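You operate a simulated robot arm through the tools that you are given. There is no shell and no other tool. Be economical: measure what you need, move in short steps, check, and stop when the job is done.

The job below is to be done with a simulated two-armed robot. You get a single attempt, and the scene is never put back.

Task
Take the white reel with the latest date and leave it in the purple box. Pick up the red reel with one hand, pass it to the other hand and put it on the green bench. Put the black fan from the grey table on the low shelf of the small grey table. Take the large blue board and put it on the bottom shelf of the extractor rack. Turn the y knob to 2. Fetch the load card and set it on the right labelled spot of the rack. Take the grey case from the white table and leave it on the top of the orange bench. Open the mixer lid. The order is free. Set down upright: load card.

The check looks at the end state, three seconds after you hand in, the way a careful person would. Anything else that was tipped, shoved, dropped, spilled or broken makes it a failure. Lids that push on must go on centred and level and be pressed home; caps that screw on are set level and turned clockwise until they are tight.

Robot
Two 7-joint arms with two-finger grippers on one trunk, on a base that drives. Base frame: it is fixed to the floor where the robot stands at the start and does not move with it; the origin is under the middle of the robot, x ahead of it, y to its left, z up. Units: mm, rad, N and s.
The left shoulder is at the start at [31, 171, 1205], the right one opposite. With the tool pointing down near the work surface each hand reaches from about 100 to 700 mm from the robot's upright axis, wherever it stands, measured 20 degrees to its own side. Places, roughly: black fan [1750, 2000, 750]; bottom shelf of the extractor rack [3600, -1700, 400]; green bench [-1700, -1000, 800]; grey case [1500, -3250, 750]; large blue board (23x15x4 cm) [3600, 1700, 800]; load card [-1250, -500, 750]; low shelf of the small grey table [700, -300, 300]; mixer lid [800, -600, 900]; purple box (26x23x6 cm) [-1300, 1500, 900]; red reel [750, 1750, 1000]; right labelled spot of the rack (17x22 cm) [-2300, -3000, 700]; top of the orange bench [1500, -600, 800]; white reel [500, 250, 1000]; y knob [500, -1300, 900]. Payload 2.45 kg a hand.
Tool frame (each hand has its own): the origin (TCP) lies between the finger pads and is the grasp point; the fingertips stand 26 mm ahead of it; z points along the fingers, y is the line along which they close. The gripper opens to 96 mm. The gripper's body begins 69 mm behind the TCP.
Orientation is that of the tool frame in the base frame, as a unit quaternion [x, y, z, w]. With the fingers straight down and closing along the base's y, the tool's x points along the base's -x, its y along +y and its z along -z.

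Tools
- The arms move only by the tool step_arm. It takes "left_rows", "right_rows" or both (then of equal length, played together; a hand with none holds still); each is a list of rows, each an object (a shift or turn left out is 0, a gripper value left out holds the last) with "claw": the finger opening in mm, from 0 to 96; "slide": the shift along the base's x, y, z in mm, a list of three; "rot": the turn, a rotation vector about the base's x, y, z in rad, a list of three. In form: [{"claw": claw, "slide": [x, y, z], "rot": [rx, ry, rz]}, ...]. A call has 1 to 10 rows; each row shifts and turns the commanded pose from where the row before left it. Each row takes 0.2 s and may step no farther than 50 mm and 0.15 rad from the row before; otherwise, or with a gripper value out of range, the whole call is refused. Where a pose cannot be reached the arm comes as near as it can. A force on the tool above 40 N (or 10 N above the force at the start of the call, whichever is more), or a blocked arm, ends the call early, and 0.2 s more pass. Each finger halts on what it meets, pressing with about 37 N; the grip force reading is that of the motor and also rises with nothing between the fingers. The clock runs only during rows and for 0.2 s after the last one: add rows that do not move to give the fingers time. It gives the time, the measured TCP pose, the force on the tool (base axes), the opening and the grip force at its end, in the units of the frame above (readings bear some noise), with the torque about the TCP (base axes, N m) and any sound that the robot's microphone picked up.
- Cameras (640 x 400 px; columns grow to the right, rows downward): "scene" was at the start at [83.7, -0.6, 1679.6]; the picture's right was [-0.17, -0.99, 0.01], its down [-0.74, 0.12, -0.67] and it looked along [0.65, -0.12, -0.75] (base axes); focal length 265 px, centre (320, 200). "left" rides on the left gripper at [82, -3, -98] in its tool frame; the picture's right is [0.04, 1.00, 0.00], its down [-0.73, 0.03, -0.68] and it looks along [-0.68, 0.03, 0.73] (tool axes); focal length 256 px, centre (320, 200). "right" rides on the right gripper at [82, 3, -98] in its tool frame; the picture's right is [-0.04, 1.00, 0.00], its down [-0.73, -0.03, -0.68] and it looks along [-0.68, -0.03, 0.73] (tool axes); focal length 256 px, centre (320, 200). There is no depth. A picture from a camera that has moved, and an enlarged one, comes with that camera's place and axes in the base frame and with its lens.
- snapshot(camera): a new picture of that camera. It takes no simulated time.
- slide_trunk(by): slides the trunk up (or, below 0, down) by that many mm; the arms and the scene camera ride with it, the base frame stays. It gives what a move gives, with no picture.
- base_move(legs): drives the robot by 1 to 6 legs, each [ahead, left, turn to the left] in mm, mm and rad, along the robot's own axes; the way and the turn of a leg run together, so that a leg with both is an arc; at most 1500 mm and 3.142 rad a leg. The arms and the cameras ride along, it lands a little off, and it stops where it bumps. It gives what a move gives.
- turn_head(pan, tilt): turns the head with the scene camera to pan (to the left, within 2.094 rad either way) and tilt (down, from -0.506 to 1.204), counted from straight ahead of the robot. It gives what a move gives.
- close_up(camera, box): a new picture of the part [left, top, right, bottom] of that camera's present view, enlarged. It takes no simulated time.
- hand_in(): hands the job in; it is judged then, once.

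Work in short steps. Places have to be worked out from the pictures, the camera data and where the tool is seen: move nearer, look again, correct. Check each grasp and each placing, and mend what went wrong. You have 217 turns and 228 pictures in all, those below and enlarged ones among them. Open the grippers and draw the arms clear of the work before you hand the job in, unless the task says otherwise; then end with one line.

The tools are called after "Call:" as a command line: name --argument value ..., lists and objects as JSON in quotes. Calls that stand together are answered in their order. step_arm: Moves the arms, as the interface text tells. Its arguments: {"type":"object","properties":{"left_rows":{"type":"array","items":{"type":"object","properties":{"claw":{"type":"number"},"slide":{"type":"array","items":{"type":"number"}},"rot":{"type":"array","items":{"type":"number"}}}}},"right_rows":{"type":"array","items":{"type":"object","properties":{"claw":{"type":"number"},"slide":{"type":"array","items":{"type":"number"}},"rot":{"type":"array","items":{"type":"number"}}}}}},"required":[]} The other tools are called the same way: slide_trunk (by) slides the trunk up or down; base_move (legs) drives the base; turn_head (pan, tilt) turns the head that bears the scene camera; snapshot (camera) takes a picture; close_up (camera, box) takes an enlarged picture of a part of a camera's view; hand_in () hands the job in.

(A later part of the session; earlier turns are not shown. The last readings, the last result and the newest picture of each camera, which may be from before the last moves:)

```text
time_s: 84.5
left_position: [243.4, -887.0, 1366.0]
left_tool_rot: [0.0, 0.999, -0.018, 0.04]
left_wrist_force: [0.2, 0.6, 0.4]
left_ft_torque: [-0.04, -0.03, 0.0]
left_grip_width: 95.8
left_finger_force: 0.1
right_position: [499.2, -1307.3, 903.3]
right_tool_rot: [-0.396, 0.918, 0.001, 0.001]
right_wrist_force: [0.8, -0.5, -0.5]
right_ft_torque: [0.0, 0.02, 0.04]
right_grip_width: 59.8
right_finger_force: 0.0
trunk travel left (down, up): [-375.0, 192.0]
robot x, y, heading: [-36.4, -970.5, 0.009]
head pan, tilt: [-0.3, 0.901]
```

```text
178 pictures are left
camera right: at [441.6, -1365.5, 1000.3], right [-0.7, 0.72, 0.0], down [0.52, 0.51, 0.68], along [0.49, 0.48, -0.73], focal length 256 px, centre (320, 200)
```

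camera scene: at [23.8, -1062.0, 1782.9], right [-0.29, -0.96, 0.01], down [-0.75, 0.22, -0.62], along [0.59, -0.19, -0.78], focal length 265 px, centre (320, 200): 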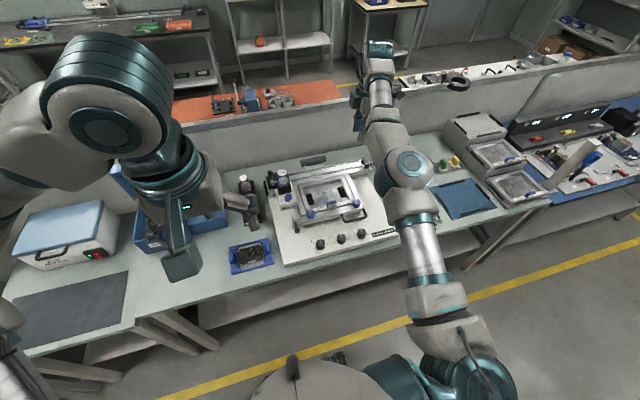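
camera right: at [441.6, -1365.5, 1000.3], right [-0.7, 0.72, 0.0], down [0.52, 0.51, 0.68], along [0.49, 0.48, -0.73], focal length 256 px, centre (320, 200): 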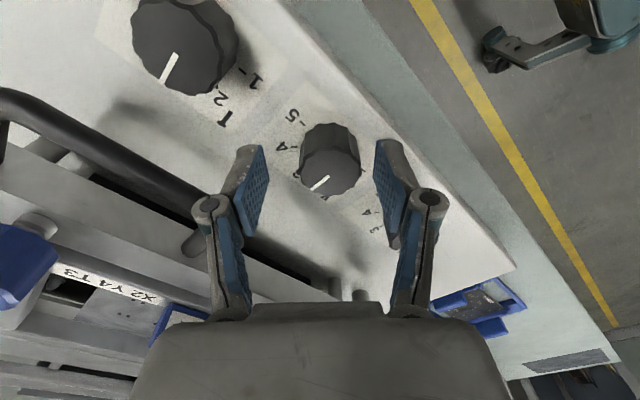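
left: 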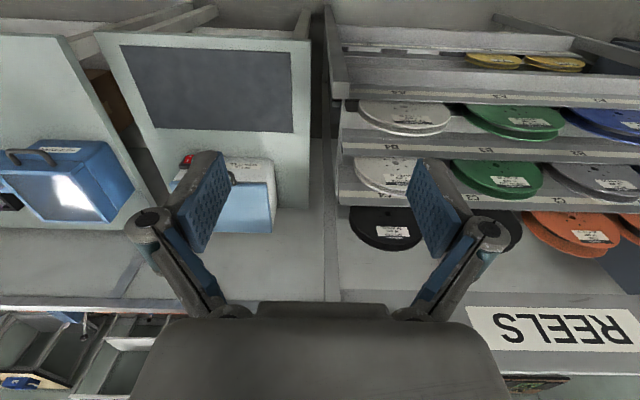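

The knob top is about level with the fingertips. I lower gently another 18 mm and close.

Call:
step_arm --right_rows '[{"slide": [-3, 0, -8]}, {"slide": [0, 0, -8]}, {"slide": [0, 0, -4]}, {}, {}]'

Call:
snapshot --camera "right"

```text
time_s: 85.7
left_position: [244.6, -886.3, 1366.3]
left_tool_rot: [0.0, 0.999, -0.018, 0.039]
left_wrist_force: [-0.2, 0.0, 0.5]
left_ft_torque: [-0.04, 0.01, 0.01]
left_grip_width: 96.1
left_finger_force: 0.0
right_position: [496.4, -1309.3, 884.3]
right_tool_rot: [-0.395, 0.919, 0.001, 0.001]
right_wrist_force: [-0.4, 0.7, 0.4]
right_ft_torque: [-0.04, -0.04, 0.01]
right_grip_width: 59.9
right_finger_force: 0.1
trunk travel left (down, up): [-375.0, 192.0]
robot x, y, heading: [-42.8, -968.1, 0.002]
head pan, tilt: [-0.3, 0.901]
```

```text
177 pictures are left
camera right: at [438.0, -1366.1, 981.8], right [-0.7, 0.72, 0.0], down [0.52, 0.51, 0.68], along [0.49, 0.47, -0.73], focal length 256 px, centre (320, 200)
```

right: 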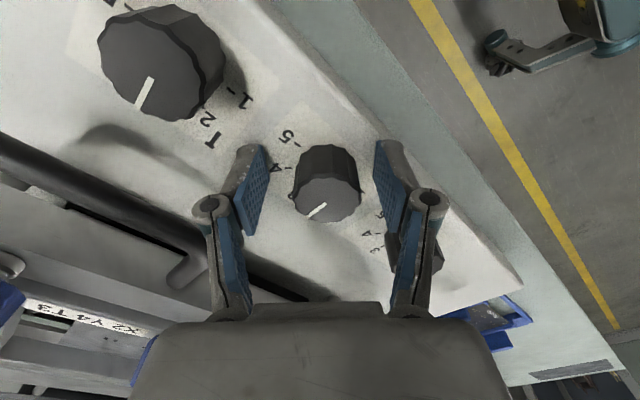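

Knob is in the pads' zone, ~6 mm off centre; I centre, close, and turn counter-clockwise by 0.75 rad.

Call:
step_arm --right_rows '[{"slide": [-4, 4, 0], "claw": 44}, {"claw": 30}, {"claw": 0}, {}, {}]'

Call:
step_arm --right_rows '[{"rot": [0, 0, 0.15]}, {"rot": [0, 0, 0.15]}, {"rot": [0, 0, 0.15]}, {"rot": [0, 0, 0.15]}, {"rot": [0, 0, 0.13]}, {}, {}]'

Call:
snapshot --camera "right"

```text
time_s: 86.9
left_position: [243.7, -887.7, 1365.3]
left_tool_rot: [-0.001, 0.999, -0.018, 0.039]
left_wrist_force: [0.4, 0.4, 0.7]
left_ft_torque: [-0.01, 0.01, 0.03]
left_grip_width: 96.0
left_finger_force: 0.0
right_position: [494.0, -1306.1, 886.2]
right_tool_rot: [-0.395, 0.919, -0.002, 0.001]
right_wrist_force: [16.9, -10.2, 22.3]
right_ft_torque: [-0.71, -0.09, -0.06]
right_grip_width: 32.6
right_finger_force: 45.3
trunk travel left (down, up): [-375.0, 192.0]
robot x, y, heading: [-39.6, -969.8, 0.006]
head pan, tilt: [-0.3, 0.901]
```

```text
time_s: 87.6
left_position: [244.5, -889.4, 1365.1]
left_tool_rot: [-0.001, 0.999, -0.018, 0.039]
left_wrist_force: [-0.3, 0.8, -0.2]
left_ft_torque: [-0.02, -0.01, -0.02]
left_grip_width: 96.2
left_finger_force: 0.1
right_position: [494.8, -1307.4, 885.2]
right_tool_rot: [-0.538, 0.843, -0.004, 0.005]
right_wrist_force: [15.1, -5.4, -7.9]
right_ft_torque: [1.04, -0.75, -0.06]
right_grip_width: 32.7
right_finger_force: 45.3
trunk travel left (down, up): [-375.0, 192.0]
robot x, y, heading: [-42.2, -968.4, 0.008]
head pan, tilt: [-0.3, 0.901]
stopped in row 3 (right hand): the force on the tool passed its limit at 41 N (the readings are from after the stop); the commanded pose is now the measured one
```

```text
176 pictures are left
camera right: at [456.9, -1380.0, 983.2], right [-0.89, 0.46, -0.01], down [0.33, 0.65, 0.68], along [0.32, 0.6, -0.73], focal length 256 px, centre (320, 200)
```

right: 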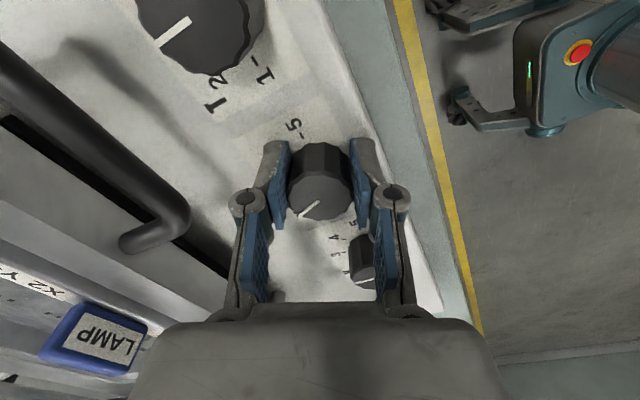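

It turned about 19°; I continue in smaller steps.

Call:
step_arm --right_rows '[{"rot": [0, 0, 0.08]}, {"rot": [0, 0, 0.08]}, {"rot": [0, 0, 0.08]}, {"rot": [0, 0, 0.08]}, {"rot": [0, 0, 0.08]}, {}]'

Call:
snapshot --camera "right"

```text
time_s: 88.8
left_position: [242.7, -889.9, 1366.6]
left_tool_rot: [-0.002, 0.999, -0.017, 0.039]
left_wrist_force: [-0.2, -0.2, -0.6]
left_ft_torque: [-0.02, -0.02, 0.01]
left_grip_width: 96.1
left_finger_force: 0.2
right_position: [497.8, -1307.2, 886.2]
right_tool_rot: [-0.687, 0.727, -0.007, 0.008]
right_wrist_force: [40.1, -9.2, -30.8]
right_ft_torque: [-1.26, -0.55, -0.24]
right_grip_width: 32.7
right_finger_force: 45.2
trunk travel left (down, up): [-375.0, 192.0]
robot x, y, heading: [-37.9, -973.6, 0.009]
head pan, tilt: [-0.3, 0.901]
stopped in row 5 (right hand): the force on the tool passed its limit at 41 N (the readings are from after the stop); the commanded pose is now the measured one
```

```text
175 pictures are left
camera right: at [487.4, -1389.2, 984.2], right [-0.99, 0.1, -0.02], down [0.06, 0.73, 0.68], along [0.08, 0.68, -0.73], focal length 256 px, centre (320, 200)
```

right: 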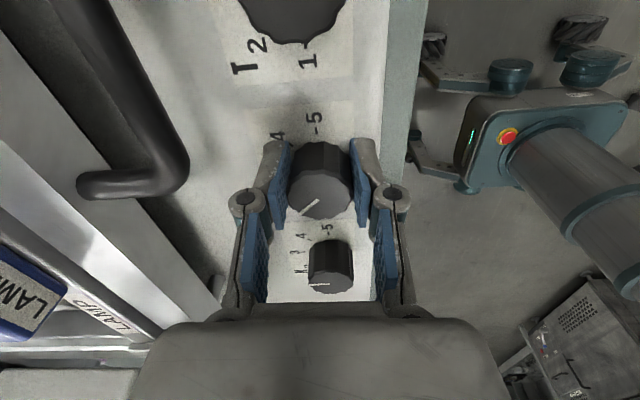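

About 40° turned; pointer looks near 2. I release, lift, and check the dial.

Call:
step_arm --right_rows '[{"claw": 60}, {}, {"slide": [0, 0, 30]}, {"slide": [0, 0, 40]}, {"slide": [0, 0, 40]}, {"slide": [-20, -10, 30]}, {"slide": [-20, -10, 30]}, {}, {}]'

Call:
close_up --camera "right" --box '[250, 50, 430, 220]'

Call:
close_up --camera "scene" --box '[250, 200, 380, 280]'

```text
time_s: 90.8
left_position: [233.3, -887.0, 1368.4]
left_tool_rot: [0.0, 0.999, -0.018, 0.043]
left_wrist_force: [0.1, 0.3, 0.1]
left_ft_torque: [0.02, -0.05, 0.0]
left_grip_width: 96.0
left_finger_force: 0.1
right_position: [457.7, -1337.6, 1060.9]
right_tool_rot: [-0.685, 0.728, -0.008, 0.008]
right_wrist_force: [0.4, 0.0, 0.7]
right_ft_torque: [0.01, -0.01, 0.01]
right_grip_width: 59.9
right_finger_force: 0.0
right hand out of reach, approached as far as the arm can: row 6, 7
trunk travel left (down, up): [-375.0, 192.0]
robot x, y, heading: [-38.6, -968.2, 0.004]
head pan, tilt: [-0.3, 0.901]
```

```text
2.35 times, centred on (340, 135) of right
camera zoom: at [447.6, -1419.7, 1157.5], right [-0.99, 0.1, -0.02], down [0.06, 0.73, 0.68], along [0.08, 0.67, -0.73], focal length 602 px, centre (273, 353)
```

zoom: 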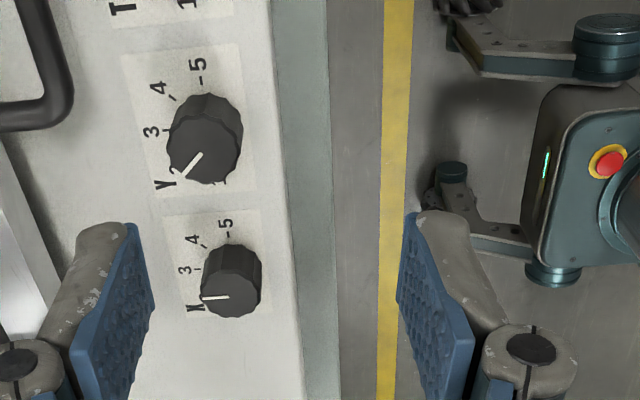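

```text
4.92 times, centred on (315, 240) of scene
camera zoom: at [37.9, -995.0, 1674.9], right [-0.29, -0.96, 0.0], down [-0.75, 0.23, -0.62], along [0.59, -0.18, -0.79], focal length 1304 px, centre (345, 3)
```

zoom: 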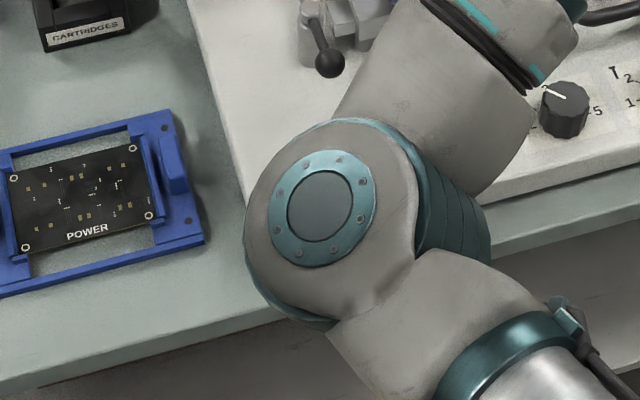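

Pointer measures about 42° toward 2 – good. Next the white reel (02 FEB 26): I back off and drive left to stand in front of the rack's right end.

Call:
base_move --legs '[[-80, 0, 0], [0, 1370, 0]]'

Call:
turn_head --pan 0.0 --tilt 0.7

Call:
snapshot --camera "scene"

Call:
snapshot --camera "right"

```text
time_s: 98.3
left_position: [134.8, 478.5, 1367.8]
left_tool_rot: [-0.007, 0.999, -0.015, 0.044]
left_wrist_force: [-0.4, 0.1, -0.2]
left_ft_torque: [0.06, -0.01, 0.02]
left_grip_width: 96.0
left_finger_force: 0.0
right_position: [364.5, 31.9, 1058.0]
right_tool_rot: [-0.689, 0.724, -0.007, 0.01]
right_wrist_force: [-0.4, -1.8, -0.6]
right_ft_torque: [0.06, -0.02, -0.04]
right_grip_width: 59.9
right_finger_force: 0.0
trunk travel left (down, up): [-375.0, 192.0]
robot x, y, heading: [-137.5, 401.1, 0.013]
head pan, tilt: [-0.3, 0.901]
```

```text
time_s: 99.1
left_position: [129.2, 481.9, 1369.2]
left_tool_rot: [-0.007, 0.999, -0.017, 0.045]
left_wrist_force: [0.3, -0.2, 0.0]
left_ft_torque: [-0.02, -0.01, -0.02]
left_grip_width: 96.0
left_finger_force: 0.1
right_position: [359.9, 34.9, 1061.4]
right_tool_rot: [-0.689, 0.725, -0.009, 0.01]
right_wrist_force: [0.0, -0.3, 0.2]
right_ft_torque: [-0.03, 0.0, -0.02]
right_grip_width: 59.9
right_finger_force: 0.1
trunk travel left (down, up): [-375.0, 192.0]
robot x, y, heading: [-141.4, 396.1, 0.017]
head pan, tilt: [0.0, 0.7]
```

```text
172 pictures are left
camera scene: at [-47.5, 393.5, 1691.0], right [0.02, -1.0, 0.0], down [-0.65, -0.01, -0.76], along [0.76, 0.02, -0.65], focal length 265 px, centre (320, 200)
```

scene: 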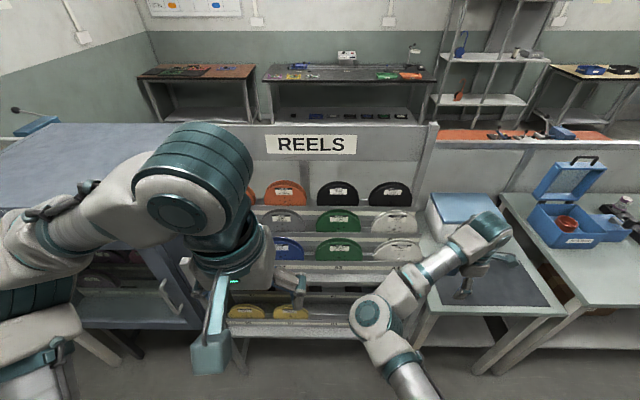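

```text
171 pictures are left
camera right: at [351.5, -48.3, 1158.4], right [-1.0, 0.09, -0.03], down [0.05, 0.73, 0.68], along [0.08, 0.68, -0.73], focal length 256 px, centre (320, 200)
```

right: 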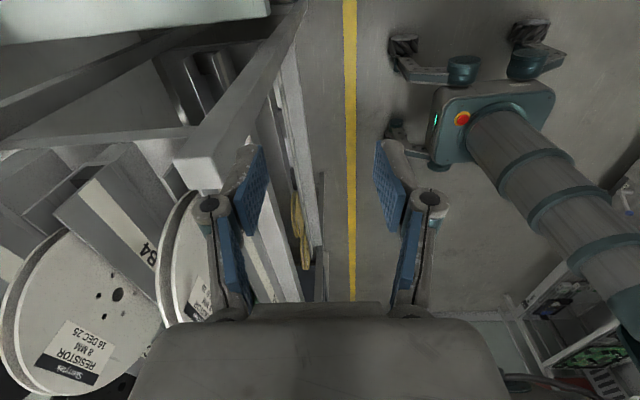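

Only B4 and A4 are white; A4 (lower, 02 FEB 26) is the target. I shift left 70 mm, forward 40 and bring the right hand above it.

Call:
base_move --legs '[[40, 70, 0]]'

Call:
step_arm --right_rows '[{"slide": [10, 0, 40]}, {"slide": [20, 10, 40]}, {"slide": [20, 20, 20]}, {"slide": [10, 20, 0]}, {}, {}, {}, {}]'

Call:
snapshot --camera "right"

Call:
close_up --camera "scene" --box '[330, 160, 490, 330]'

```text
time_s: 100.1
left_position: [168.4, 512.0, 1372.1]
left_tool_rot: [-0.007, 0.999, -0.004, 0.047]
left_wrist_force: [0.2, -0.8, 0.2]
left_ft_torque: [0.04, -0.1, -0.05]
left_grip_width: 96.0
left_finger_force: 0.1
right_position: [399.9, 70.6, 1053.7]
right_tool_rot: [-0.688, 0.726, 0.0, 0.018]
right_wrist_force: [-1.1, -0.7, 0.4]
right_ft_torque: [0.08, -0.1, -0.01]
right_grip_width: 60.0
right_finger_force: 0.0
trunk travel left (down, up): [-375.0, 192.0]
robot x, y, heading: [-97.0, 459.5, 0.017]
head pan, tilt: [0.0, 0.7]
```

```text
time_s: 101.9
left_position: [167.4, 506.4, 1370.8]
left_tool_rot: [-0.006, 0.999, -0.004, 0.046]
left_wrist_force: [-1.0, 0.3, 0.3]
left_ft_torque: [0.06, -0.07, -0.01]
left_grip_width: 95.8
left_finger_force: 0.1
right_position: [457.3, 111.4, 1152.6]
right_tool_rot: [-0.686, 0.727, -0.001, 0.018]
right_wrist_force: [-0.1, -0.6, -0.1]
right_ft_torque: [0.06, -0.01, 0.02]
right_grip_width: 60.3
right_finger_force: 0.0
trunk travel left (down, up): [-375.0, 192.0]
robot x, y, heading: [-99.4, 458.8, 0.022]
head pan, tilt: [0.0, 0.7]
```

```text
170 pictures are left
camera right: at [447.5, 27.3, 1248.1], right [-0.99, 0.1, -0.02], down [0.05, 0.71, 0.7], along [0.09, 0.69, -0.72], focal length 256 px, centre (320, 200)
```

right: 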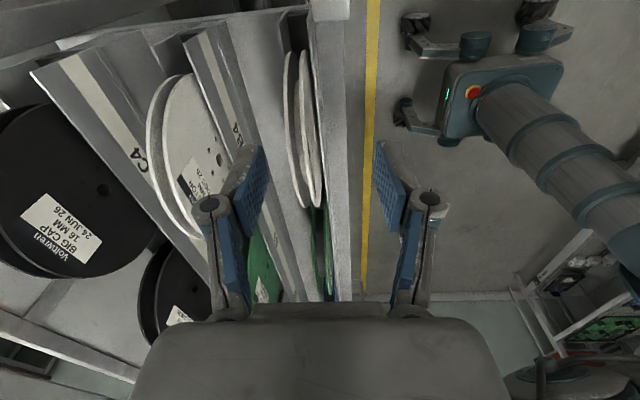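

```text
2.35 times, centred on (410, 245) of scene
camera zoom: at [-6.7, 456.6, 1691.0], right [0.02, -1.0, 0.0], down [-0.65, -0.01, -0.76], along [0.76, 0.02, -0.65], focal length 623 px, centre (108, 94)
```

zoom: 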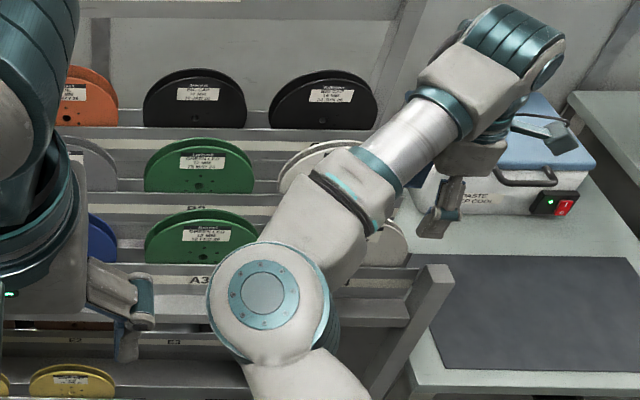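

The A4 reel is seen edge-on, standing upright: top ≈(485,175,1070), ~16 mm thick, with a lip ~30 mm behind. I square the hand and go above it with fingers at 40 mm.

Call:
step_arm --right_rows '[{"slide": [14, 32, 0], "rot": [-0.023, 0.027, 0.05], "claw": 40}, {"slide": [14, 32, 0]}, {"slide": [0, 0, -20]}, {}, {}, {}]'

Call:
snapshot --camera "right"

```text
time_s: 103.5
left_position: [160.9, 604.0, 1367.6]
left_tool_rot: [-0.01, 0.998, -0.035, 0.048]
left_wrist_force: [1.3, 1.7, 0.9]
left_ft_torque: [-0.1, 0.09, -0.02]
left_grip_width: 96.2
left_finger_force: 0.0
right_position: [496.5, 251.1, 1154.6]
right_tool_rot: [0.708, -0.706, 0.022, 0.017]
right_wrist_force: [0.7, 2.5, -1.4]
right_ft_torque: [-0.27, 0.01, 0.03]
right_grip_width: 39.9
right_finger_force: 0.1
right hand out of reach, approached as far as the arm can: row 1, 2
trunk travel left (down, up): [-375.0, 192.0]
robot x, y, heading: [-101.5, 472.9, 0.019]
head pan, tilt: [0.0, 0.7]
stopped in row 6 (right hand): the arm was blocked; the commanded pose is now the measured one
```

```text
168 pictures are left
camera right: at [492.1, 174.1, 1256.0], right [-1.0, 0.04, -0.01], down [0.02, 0.77, 0.64], along [0.03, 0.64, -0.77], focal length 256 px, centre (320, 200)
```

right: 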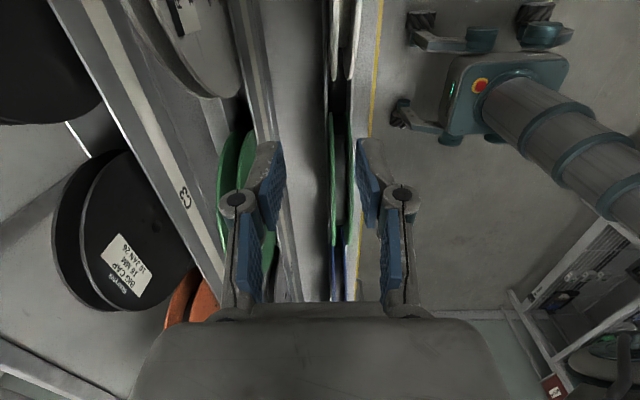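

The body is swaying again after the drive; I wait for it to settle before going on.

Call:
step_arm --left_rows '[{}, {}, {}, {}, {}, {}, {}, {}, {}, {}]'

Call:
step_arm --left_rows '[{}, {}, {}, {}, {}, {}, {}, {}, {}, {}]'

Call:
step_arm --right_rows '[{}, {}, {}, {}, {}, {}, {}, {}, {}, {}]'

```text
time_s: 105.9
left_position: [157.9, 519.2, 1373.8]
left_tool_rot: [-0.005, 0.999, -0.008, 0.05]
left_wrist_force: [0.0, 0.6, -0.9]
left_ft_torque: [0.0, -0.03, -0.01]
left_grip_width: 95.6
left_finger_force: 0.1
right_position: [491.6, 164.4, 1141.3]
right_tool_rot: [-0.697, 0.718, -0.005, 0.001]
right_wrist_force: [-0.6, -1.2, 0.2]
right_ft_torque: [0.19, -0.01, -0.03]
right_grip_width: 40.1
right_finger_force: 0.1
trunk travel left (down, up): [-375.0, 192.0]
robot x, y, heading: [-97.9, 456.2, 0.02]
head pan, tilt: [0.0, 0.7]
stopped in row 10 (left hand): the arm was blocked; the commanded pose is now the measured one
```

```text
time_s: 108.3
left_position: [154.0, 542.2, 1373.9]
left_tool_rot: [-0.007, 0.999, -0.014, 0.051]
left_wrist_force: [-0.5, 0.0, 0.7]
left_ft_torque: [0.06, -0.04, 0.0]
left_grip_width: 96.1
left_finger_force: 0.1
right_position: [491.1, 197.9, 1147.7]
right_tool_rot: [-0.707, 0.708, -0.01, -0.002]
right_wrist_force: [0.4, -0.6, 1.2]
right_ft_torque: [0.06, 0.02, 0.03]
right_grip_width: 39.9
right_finger_force: 0.1
trunk travel left (down, up): [-375.0, 192.0]
robot x, y, heading: [-98.0, 468.0, 0.02]
head pan, tilt: [0.0, 0.7]
stopped in row 10 (left hand): the arm was blocked; the commanded pose is now the measured one
```

```text
time_s: 110.5
left_position: [154.6, 529.7, 1373.5]
left_tool_rot: [-0.006, 0.999, -0.01, 0.052]
left_wrist_force: [-0.4, -0.1, -0.5]
left_ft_torque: [0.0, 0.0, 0.02]
left_grip_width: 96.2
left_finger_force: 0.1
right_position: [491.2, 179.9, 1145.0]
right_tool_rot: [-0.7, 0.714, -0.008, 0.0]
right_wrist_force: [1.0, -1.4, -0.3]
right_ft_torque: [0.11, 0.01, 0.02]
right_grip_width: 39.9
right_finger_force: 0.0
trunk travel left (down, up): [-375.0, 192.0]
robot x, y, heading: [-97.5, 462.6, 0.018]
head pan, tilt: [0.0, 0.7]
```

Settled near (491,180,1145). I look again.

Call:
snapshot --camera "right"

Call:
close_up --camera "right" --box '[240, 0, 400, 160]'

```text
167 pictures are left
camera right: at [484.9, 98.5, 1243.3], right [-1.0, 0.06, -0.01], down [0.04, 0.74, 0.67], along [0.05, 0.67, -0.74], focal length 256 px, centre (320, 200)
```

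right: 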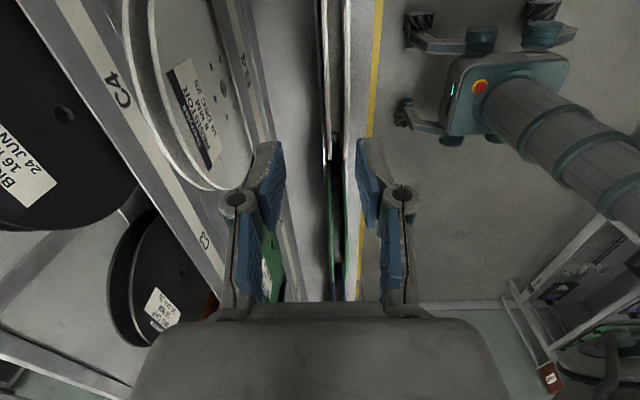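

```text
2.50 times, centred on (320, 80) of right
camera zoom: at [484.9, 98.5, 1243.3], right [-1.0, 0.06, -0.01], down [0.04, 0.74, 0.67], along [0.05, 0.67, -0.74], focal length 640 px, centre (320, 500)
```

zoom: 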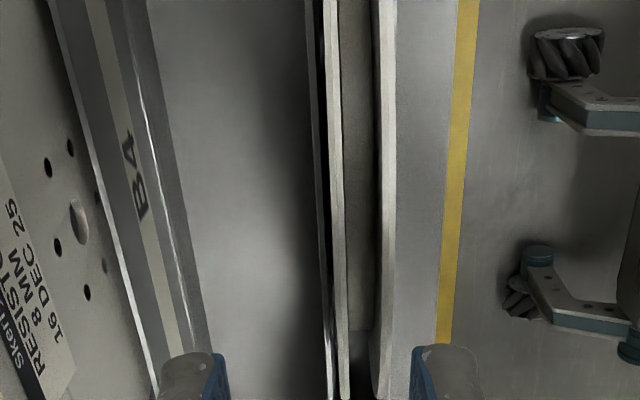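

I need a side view of the slot behind the reel; I move the hand back beside the rack end.

Call:
step_arm --right_rows '[{"slide": [-15, -40, 0]}, {"slide": [-15, -40, -15]}, {"slide": [-15, -40, -15]}, {"slide": [-15, -30, -15]}, {}, {}, {}, {}]'

Call:
snapshot --camera "right"

Call:
close_up --camera "right" --box '[0, 100, 260, 300]'

```text
time_s: 112.3
left_position: [154.7, 522.9, 1374.5]
left_tool_rot: [-0.006, 0.999, -0.008, 0.052]
left_wrist_force: [0.5, -0.9, -0.7]
left_ft_torque: [0.07, -0.02, -0.02]
left_grip_width: 95.8
left_finger_force: 0.1
right_position: [429.7, 32.0, 1098.6]
right_tool_rot: [-0.706, 0.708, -0.006, 0.001]
right_wrist_force: [-1.1, -0.7, -0.5]
right_ft_torque: [0.08, -0.05, 0.03]
right_grip_width: 39.9
right_finger_force: 0.2
trunk travel left (down, up): [-375.0, 192.0]
robot x, y, heading: [-97.2, 463.5, 0.016]
head pan, tilt: [0.0, 0.7]
```

```text
165 pictures are left
camera right: at [424.6, -49.6, 1195.7], right [-1.0, 0.04, -0.01], down [0.02, 0.74, 0.68], along [0.04, 0.67, -0.74], focal length 256 px, centre (320, 200)
```

right: 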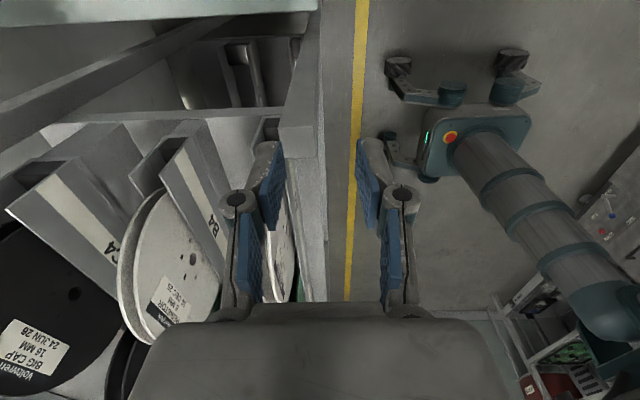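

```text
2.00 times, centred on (130, 200) of right
camera zoom: at [424.6, -49.6, 1195.7], right [-1.0, 0.04, -0.01], down [0.02, 0.74, 0.68], along [0.04, 0.67, -0.74], focal length 512 px, centre (700, 200)
```

zoom: 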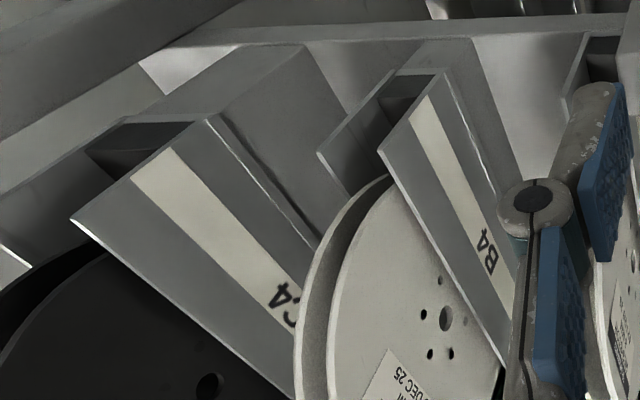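

The slot's back wall is low, so the reel's top rim is free on both sides. I go back above it and descend straddling the rim.

Call:
step_arm --right_rows '[{"slide": [12, 20, 25]}, {"slide": [13, 40, 15]}, {"slide": [13, 42, 5]}, {"slide": [12, 41, 0]}, {}, {}, {}, {}]'

Call:
step_arm --right_rows '[{}, {}, {}, {}, {}]'

Call:
snapshot --camera "right"

```text
time_s: 114.1
left_position: [155.4, 524.8, 1374.7]
left_tool_rot: [-0.007, 0.999, -0.007, 0.05]
left_wrist_force: [0.3, -0.5, 1.1]
left_ft_torque: [0.13, -0.02, -0.01]
left_grip_width: 95.7
left_finger_force: 0.1
right_position: [496.8, 165.1, 1146.2]
right_tool_rot: [-0.707, 0.708, -0.006, 0.002]
right_wrist_force: [-0.5, 0.1, 0.3]
right_ft_torque: [0.08, -0.04, -0.01]
right_grip_width: 40.4
right_finger_force: 0.1
right hand out of reach, approached as far as the arm can: row 4
trunk travel left (down, up): [-375.0, 192.0]
robot x, y, heading: [-101.2, 460.1, 0.02]
head pan, tilt: [0.0, 0.7]
```

```text
time_s: 115.3
left_position: [155.5, 553.6, 1372.5]
left_tool_rot: [-0.008, 0.998, -0.017, 0.052]
left_wrist_force: [-0.5, 1.1, -0.8]
left_ft_torque: [0.0, 0.03, 0.0]
left_grip_width: 96.0
left_finger_force: 0.1
right_position: [495.1, 191.6, 1152.2]
right_tool_rot: [0.707, -0.707, 0.012, 0.005]
right_wrist_force: [0.0, 1.4, -0.4]
right_ft_torque: [-0.04, -0.01, 0.04]
right_grip_width: 40.0
right_finger_force: 0.1
trunk travel left (down, up): [-375.0, 192.0]
robot x, y, heading: [-99.3, 466.6, 0.02]
head pan, tilt: [0.0, 0.7]
```

```text
163 pictures are left
camera right: at [491.9, 112.6, 1251.0], right [-1.0, 0.04, -0.01], down [0.02, 0.75, 0.66], along [0.03, 0.66, -0.75], focal length 256 px, centre (320, 200)
```

right: 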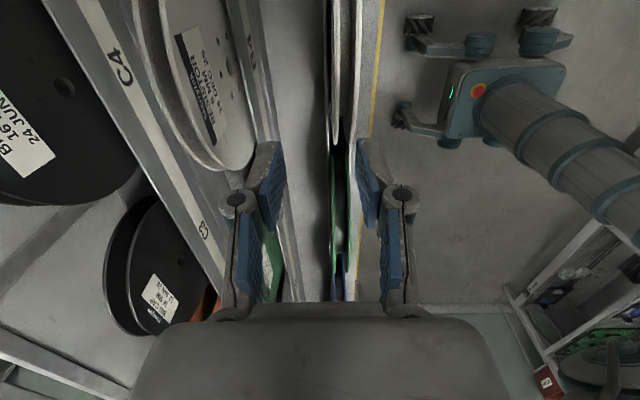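

Reel mid at x≈480; I correct by -15 mm in x, -17 in y and descend to about z 1064.

Call:
step_arm --right_rows '[{"slide": [-15, -17, -15]}, {"slide": [0, 0, -20]}, {"slide": [0, 0, -20]}, {}, {}, {}]'

Call:
snapshot --camera "right"

```text
time_s: 116.7
left_position: [155.2, 532.1, 1372.0]
left_tool_rot: [-0.006, 0.999, -0.011, 0.052]
left_wrist_force: [-0.2, 0.7, -0.7]
left_ft_torque: [0.01, -0.06, 0.02]
left_grip_width: 96.1
left_finger_force: 0.1
right_position: [482.3, 153.4, 1091.1]
right_tool_rot: [-0.706, 0.708, -0.008, -0.001]
right_wrist_force: [-0.3, -0.9, -0.3]
right_ft_torque: [0.03, -0.02, -0.02]
right_grip_width: 39.8
right_finger_force: 0.0
trunk travel left (down, up): [-375.0, 192.0]
robot x, y, heading: [-96.9, 463.5, 0.022]
head pan, tilt: [0.0, 0.7]
```

```text
162 pictures are left
camera right: at [478.4, 73.4, 1190.0], right [-1.0, 0.04, -0.01], down [0.02, 0.74, 0.67], along [0.04, 0.67, -0.74], focal length 256 px, centre (320, 200)
```

right: 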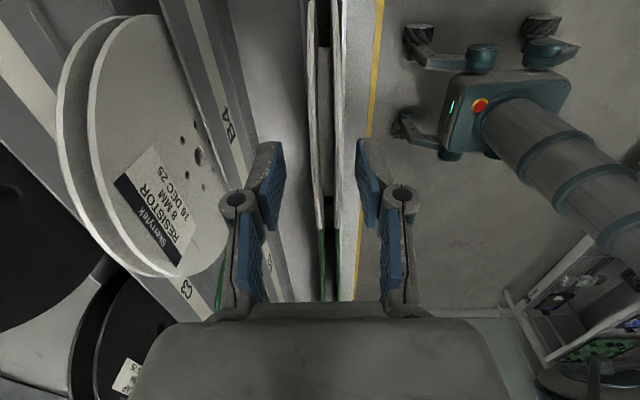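

Well aligned. I descend 28 mm more and close.

Call:
step_arm --right_rows '[{"slide": [-2, 12, -14]}, {"slide": [0, 0, -14]}, {}, {"claw": 0}, {}, {}]'

Call:
snapshot --camera "right"

```text
time_s: 118.1
left_position: [154.2, 550.9, 1371.2]
left_tool_rot: [-0.007, 0.999, -0.017, 0.05]
left_wrist_force: [0.4, 0.1, -0.1]
left_ft_torque: [-0.03, 0.0, 0.04]
left_grip_width: 95.9
left_finger_force: 0.1
right_position: [483.0, 176.1, 1065.4]
right_tool_rot: [-0.706, 0.708, -0.012, -0.006]
right_wrist_force: [-6.4, -2.2, 2.2]
right_ft_torque: [-0.55, 0.45, 0.13]
right_grip_width: 14.3
right_finger_force: 37.0
right hand out of reach, approached as far as the arm can: row 1
trunk travel left (down, up): [-375.0, 192.0]
robot x, y, heading: [-102.6, 465.7, 0.019]
head pan, tilt: [0.0, 0.7]
```

```text
161 pictures are left
camera right: at [478.8, 97.6, 1164.9], right [-1.0, 0.04, -0.01], down [0.03, 0.75, 0.66], along [0.04, 0.66, -0.75], focal length 256 px, centre (320, 200)
```

right: 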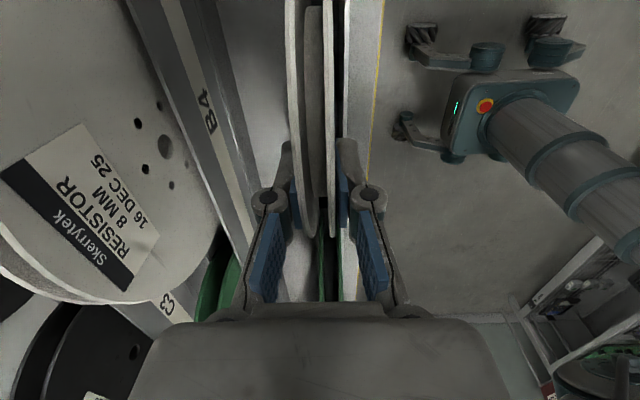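

Gripped at 14 mm. I lift with the trunk.

Call:
slide_trunk --by 160

Call:
snapshot --camera "right"

Call:
snapshot --camera "scene"

```text
time_s: 120.0
left_position: [154.5, 546.1, 1533.7]
left_tool_rot: [-0.007, 0.999, -0.014, 0.051]
left_wrist_force: [-0.2, -0.1, -0.2]
left_ft_torque: [-0.02, 0.0, -0.01]
left_grip_width: 95.9
left_finger_force: 0.0
right_position: [484.2, 173.5, 1225.9]
right_tool_rot: [0.707, -0.707, 0.01, 0.003]
right_wrist_force: [0.8, -0.3, -0.7]
right_ft_torque: [0.03, 0.01, -0.02]
right_grip_width: 14.4
right_finger_force: 37.0
trunk travel left (down, up): [-535.0, 32.0]
robot x, y, heading: [-97.5, 463.7, 0.018]
head pan, tilt: [0.0, 0.7]
```

```text
160 pictures are left
camera right: at [480.2, 94.2, 1323.9], right [-1.0, 0.04, -0.01], down [0.02, 0.75, 0.67], along [0.04, 0.66, -0.75], focal length 256 px, centre (320, 200)
```

right: 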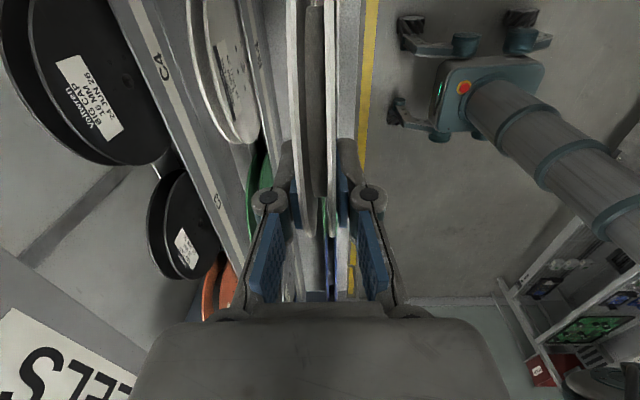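

```text
159 pictures are left
camera scene: at [-24.1, 466.6, 1850.7], right [0.02, -1.0, 0.0], down [-0.65, -0.01, -0.76], along [0.76, 0.01, -0.65], focal length 265 px, centre (320, 200)
```

scene: 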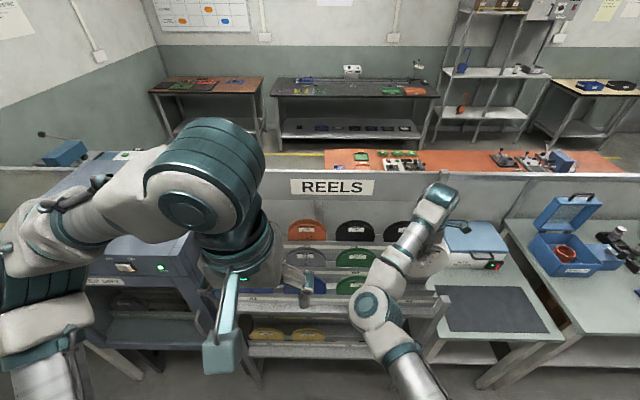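

Reel held. I drive back, turn around toward the purple box's rack and strafe over, then look.

Call:
base_move --legs '[[-320, 0, 0], [0, 0, 1.56], [0, 0, 1.56], [0, -750, 0]]'

Call:
turn_head --pan -0.35 --tilt 0.6

Call:
snapshot --camera "scene"

Call:
snapshot --camera "right"

```text
time_s: 129.1
left_position: [-678.6, 425.6, 1533.7]
left_tool_rot: [0.995, -0.085, -0.05, -0.02]
left_wrist_force: [-0.4, 0.0, -0.3]
left_ft_torque: [0.02, 0.0, 0.02]
left_grip_width: 96.0
left_finger_force: 0.0
right_position: [-928.8, 856.8, 1227.9]
right_tool_rot: [0.775, 0.632, 0.007, -0.008]
right_wrist_force: [0.5, -0.7, -1.1]
right_ft_torque: [-0.03, 0.0, 0.0]
right_grip_width: 14.3
right_finger_force: 36.9
trunk travel left (down, up): [-535.0, 32.0]
robot x, y, heading: [-421.6, 456.8, 2.98]
head pan, tilt: [0.0, 0.7]
stopped in leg 3: the force on the tool passed its limit at 83 N (the readings are from after the stop); the commanded pose is now the measured one
```

```text
time_s: 129.9
left_position: [-677.6, 426.3, 1535.0]
left_tool_rot: [0.995, -0.084, -0.051, -0.019]
left_wrist_force: [0.3, 0.6, 0.7]
left_ft_torque: [0.01, 0.02, 0.0]
left_grip_width: 96.0
left_finger_force: 0.1
right_position: [-926.6, 859.3, 1228.2]
right_tool_rot: [0.775, 0.632, 0.006, -0.008]
right_wrist_force: [0.3, 0.1, -0.5]
right_ft_torque: [0.01, 0.03, 0.03]
right_grip_width: 14.4
right_finger_force: 36.9
trunk travel left (down, up): [-535.0, 32.0]
robot x, y, heading: [-422.3, 460.8, 2.976]
head pan, tilt: [-0.351, 0.6]
```

```text
158 pictures are left
camera scene: at [-484.6, 499.8, 1859.4], right [0.49, 0.87, 0.0], down [0.49, -0.28, -0.82], along [-0.72, 0.41, -0.57], focal length 265 px, centre (320, 200)
```

scene: 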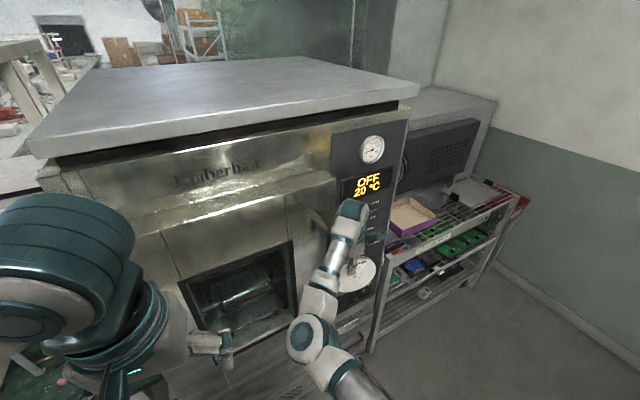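

```text
157 pictures are left
camera right: at [-908.2, 935.8, 1326.5], right [0.97, -0.24, 0.0], down [-0.18, -0.73, 0.66], along [-0.16, -0.64, -0.75], focal length 256 px, centre (320, 200)
```

right: 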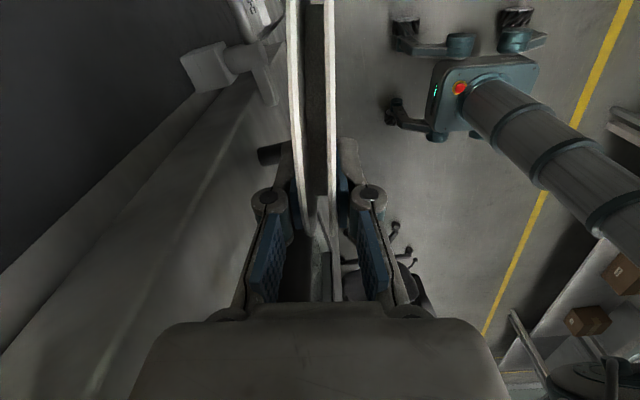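

The hand touched the oven's side handle. I back straight off, finish the turn and strafe to the rack.

Call:
base_move --legs '[[-200, 0, 0], [0, 0, 0.15]]'

Call:
close_up --camera "scene" --box '[280, 120, 540, 360]'

```text
time_s: 132.2
left_position: [-472.8, 355.3, 1533.8]
left_tool_rot: [0.998, -0.01, -0.052, -0.016]
left_wrist_force: [-0.6, -0.4, -0.4]
left_ft_torque: [0.0, 0.01, -0.02]
left_grip_width: 96.0
left_finger_force: 0.0
right_position: [-784.1, 744.4, 1225.6]
right_tool_rot: [0.726, 0.688, 0.007, -0.007]
right_wrist_force: [0.3, 0.3, -1.2]
right_ft_torque: [-0.04, 0.04, -0.04]
right_grip_width: 14.2
right_finger_force: 36.9
trunk travel left (down, up): [-535.0, 32.0]
robot x, y, heading: [-223.7, 427.0, 3.126]
head pan, tilt: [-0.351, 0.6]
```

```text
1.67 times, centred on (410, 240) of scene
camera zoom: at [-292.6, 453.3, 1859.3], right [0.36, 0.93, 0.0], down [0.53, -0.2, -0.82], along [-0.77, 0.29, -0.57], focal length 442 px, centre (170, 133)
```

zoom: 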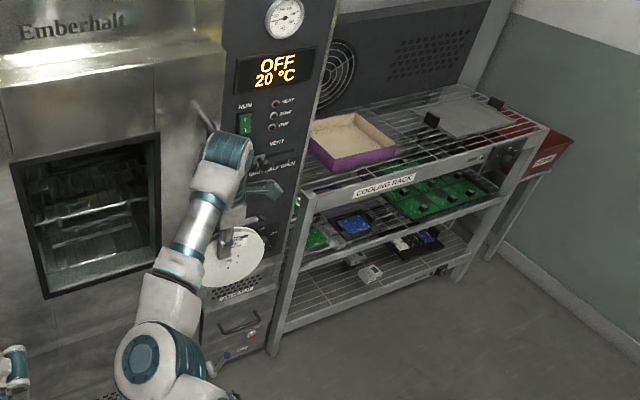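

The purple box is at about (-1280,1530) on the cooling rack's top. I strafe 815 mm right and drive forward.

Call:
base_move --legs '[[0, -820, 0], [380, 0, 0]]'

Call:
step_arm --right_rows '[{}, {}, {}, {}, {}, {}, {}, {}]'

Call:
snapshot --camera "scene"

Call:
snapshot --camera "right"

```text
time_s: 138.6
left_position: [-831.4, 1146.1, 1535.1]
left_tool_rot: [0.998, 0.0, -0.055, -0.022]
left_wrist_force: [-0.8, 0.1, -0.6]
left_ft_torque: [-0.08, -0.06, 0.03]
left_grip_width: 96.2
left_finger_force: 0.0
right_position: [-1153.5, 1534.8, 1234.9]
right_tool_rot: [0.718, 0.696, 0.008, -0.014]
right_wrist_force: [-0.9, -1.9, -1.6]
right_ft_torque: [0.04, -0.04, 0.01]
right_grip_width: 13.9
right_finger_force: 36.7
trunk travel left (down, up): [-535.0, 32.0]
robot x, y, heading: [-592.3, 1239.5, -3.136]
head pan, tilt: [-0.351, 0.6]
```

```text
time_s: 140.3
left_position: [-833.0, 1161.2, 1535.7]
left_tool_rot: [0.998, 0.001, -0.055, -0.015]
left_wrist_force: [0.1, 0.0, -0.6]
left_ft_torque: [0.02, 0.0, 0.04]
left_grip_width: 95.9
left_finger_force: 0.2
right_position: [-1153.1, 1545.8, 1231.4]
right_tool_rot: [0.718, 0.696, 0.004, -0.01]
right_wrist_force: [-0.4, 0.1, 0.2]
right_ft_torque: [-0.01, 0.01, 0.0]
right_grip_width: 14.1
right_finger_force: 36.9
trunk travel left (down, up): [-535.0, 32.0]
robot x, y, heading: [-591.4, 1238.0, -3.139]
head pan, tilt: [-0.351, 0.6]
```

```text
155 pictures are left
camera scene: at [-661.3, 1277.5, 1859.2], right [0.34, 0.94, 0.0], down [0.53, -0.2, -0.82], along [-0.77, 0.28, -0.57], focal length 265 px, centre (320, 200)
```

scene: 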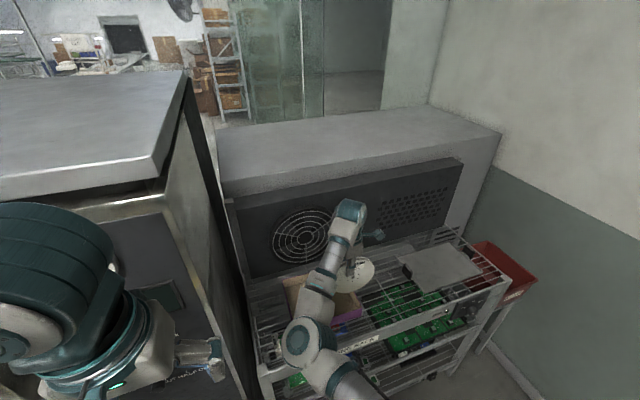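

```text
154 pictures are left
camera right: at [-1146.2, 1625.5, 1330.2], right [1.0, -0.07, -0.01], down [-0.05, -0.75, 0.66], along [-0.05, -0.66, -0.75], focal length 256 px, centre (320, 200)
```

right: 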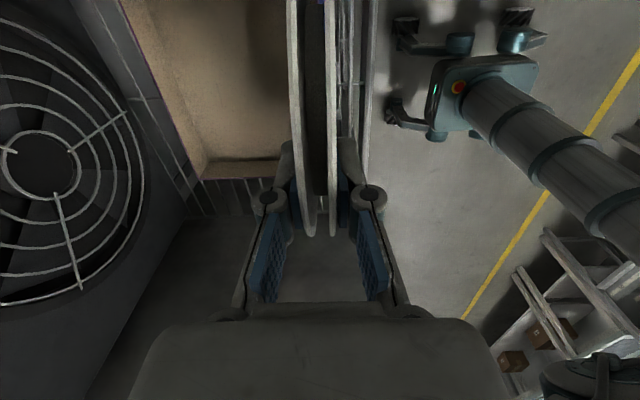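

I zoom on the box in the scene view to get its height.

Call:
close_up --camera "scene" --box '[240, 200, 420, 380]'

```text
2.22 times, centred on (330, 290) of scene
camera zoom: at [-661.3, 1277.5, 1859.2], right [0.34, 0.94, 0.0], down [0.53, -0.2, -0.82], along [-0.77, 0.28, -0.57], focal length 589 px, centre (298, 0)
```

zoom: 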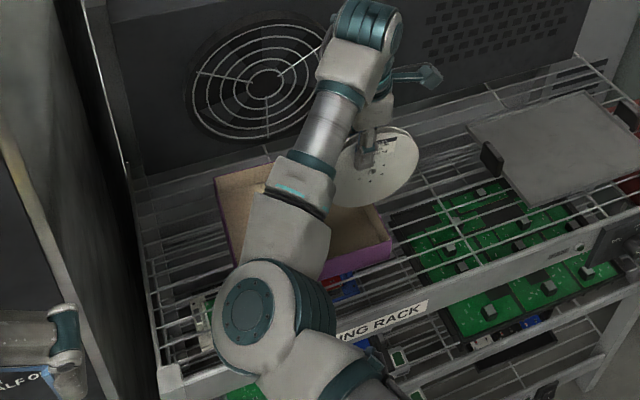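

Box: x -1377..-1143, y 1370..1615, rim z≈973. I nudge the base, lower the trunk and tilt the hand so that the reel leans forward 50°.

Call:
base_move --legs '[[50, 46, 0]]'

Call:
slide_trunk --by -60

Call:
step_arm --right_rows '[{}, {}, {}, {}, {"rot": [0, 0.145, 0]}, {"rot": [0, 0.145, 0]}, {"rot": [0, 0.145, 0]}, {"rot": [0, 0.145, 0]}, {"rot": [0, 0.145, 0]}, {"rot": [0, 0.145, 0]}]'

Call:
step_arm --right_rows '[{}, {}, {}, {}, {}]'

Call:
snapshot --camera "scene"

Call:
snapshot --camera "right"

```text
time_s: 141.4
left_position: [-871.5, 1122.4, 1538.3]
left_tool_rot: [0.998, 0.0, -0.06, -0.014]
left_wrist_force: [-0.3, -0.6, -0.1]
left_ft_torque: [0.01, 0.06, 0.02]
left_grip_width: 96.1
left_finger_force: 0.1
right_position: [-1194.1, 1506.4, 1234.7]
right_tool_rot: [0.719, 0.694, 0.001, -0.011]
right_wrist_force: [0.7, 0.4, -0.9]
right_ft_torque: [-0.03, 0.01, -0.03]
right_grip_width: 14.4
right_finger_force: 36.9
trunk travel left (down, up): [-535.0, 32.0]
robot x, y, heading: [-642.1, 1195.0, -3.133]
head pan, tilt: [-0.351, 0.6]
```

```text
time_s: 142.4
left_position: [-880.6, 1131.0, 1477.2]
left_tool_rot: [0.998, 0.0, -0.056, -0.012]
left_wrist_force: [0.3, -0.2, 0.2]
left_ft_torque: [0.01, -0.03, -0.02]
left_grip_width: 95.9
left_finger_force: 0.0
right_position: [-1202.6, 1513.8, 1169.1]
right_tool_rot: [0.719, 0.695, 0.001, -0.008]
right_wrist_force: [-0.1, -0.2, -1.5]
right_ft_torque: [-0.05, 0.03, 0.0]
right_grip_width: 14.3
right_finger_force: 36.8
trunk travel left (down, up): [-475.0, 92.0]
robot x, y, heading: [-644.7, 1193.9, -3.134]
head pan, tilt: [-0.351, 0.6]
```

```text
time_s: 144.6
left_position: [-877.5, 1143.3, 1477.9]
left_tool_rot: [0.998, -0.001, -0.058, -0.007]
left_wrist_force: [-0.4, -0.1, 0.3]
left_ft_torque: [-0.08, 0.0, 0.0]
left_grip_width: 96.2
left_finger_force: 0.1
right_position: [-1199.0, 1524.7, 1168.6]
right_tool_rot: [0.653, 0.625, -0.305, -0.299]
right_wrist_force: [0.1, 1.3, -1.9]
right_ft_torque: [-0.07, -0.02, 0.05]
right_grip_width: 14.2
right_finger_force: 37.3
trunk travel left (down, up): [-475.0, 92.0]
robot x, y, heading: [-640.7, 1196.3, -3.137]
head pan, tilt: [-0.351, 0.6]
```

```text
time_s: 145.8
left_position: [-877.7, 1126.2, 1476.7]
left_tool_rot: [0.998, 0.0, -0.057, -0.013]
left_wrist_force: [0.7, 0.1, 0.0]
left_ft_torque: [0.04, 0.0, -0.01]
left_grip_width: 95.9
left_finger_force: 0.0
right_position: [-1200.0, 1508.9, 1171.8]
right_tool_rot: [0.653, 0.626, -0.301, -0.302]
right_wrist_force: [0.8, 0.1, -0.4]
right_ft_torque: [0.0, -0.06, 0.0]
right_grip_width: 14.3
right_finger_force: 36.8
trunk travel left (down, up): [-475.0, 92.0]
robot x, y, heading: [-640.3, 1194.7, -3.137]
head pan, tilt: [-0.351, 0.6]
```

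```text
152 pictures are left
camera scene: at [-712.1, 1226.3, 1799.5], right [0.34, 0.94, 0.0], down [0.53, -0.19, -0.82], along [-0.77, 0.28, -0.57], focal length 265 px, centre (320, 200)
```

scene: 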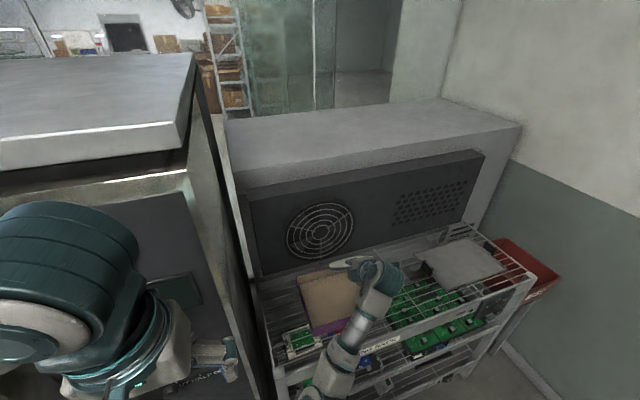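

```text
151 pictures are left
camera right: at [-1118.8, 1589.0, 1229.4], right [0.63, -0.07, -0.77], down [0.48, -0.74, 0.47], along [-0.61, -0.67, -0.44], focal length 256 px, centre (320, 200)
```

right: 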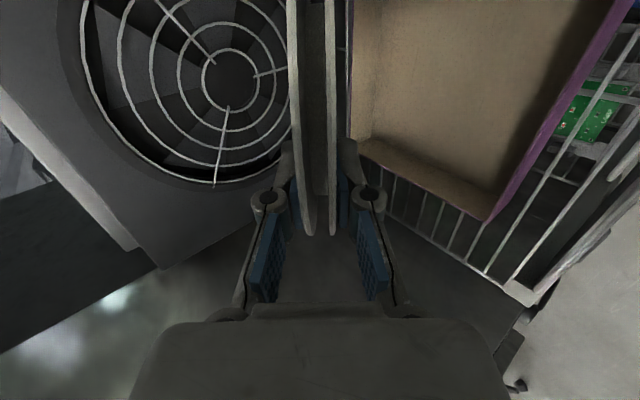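

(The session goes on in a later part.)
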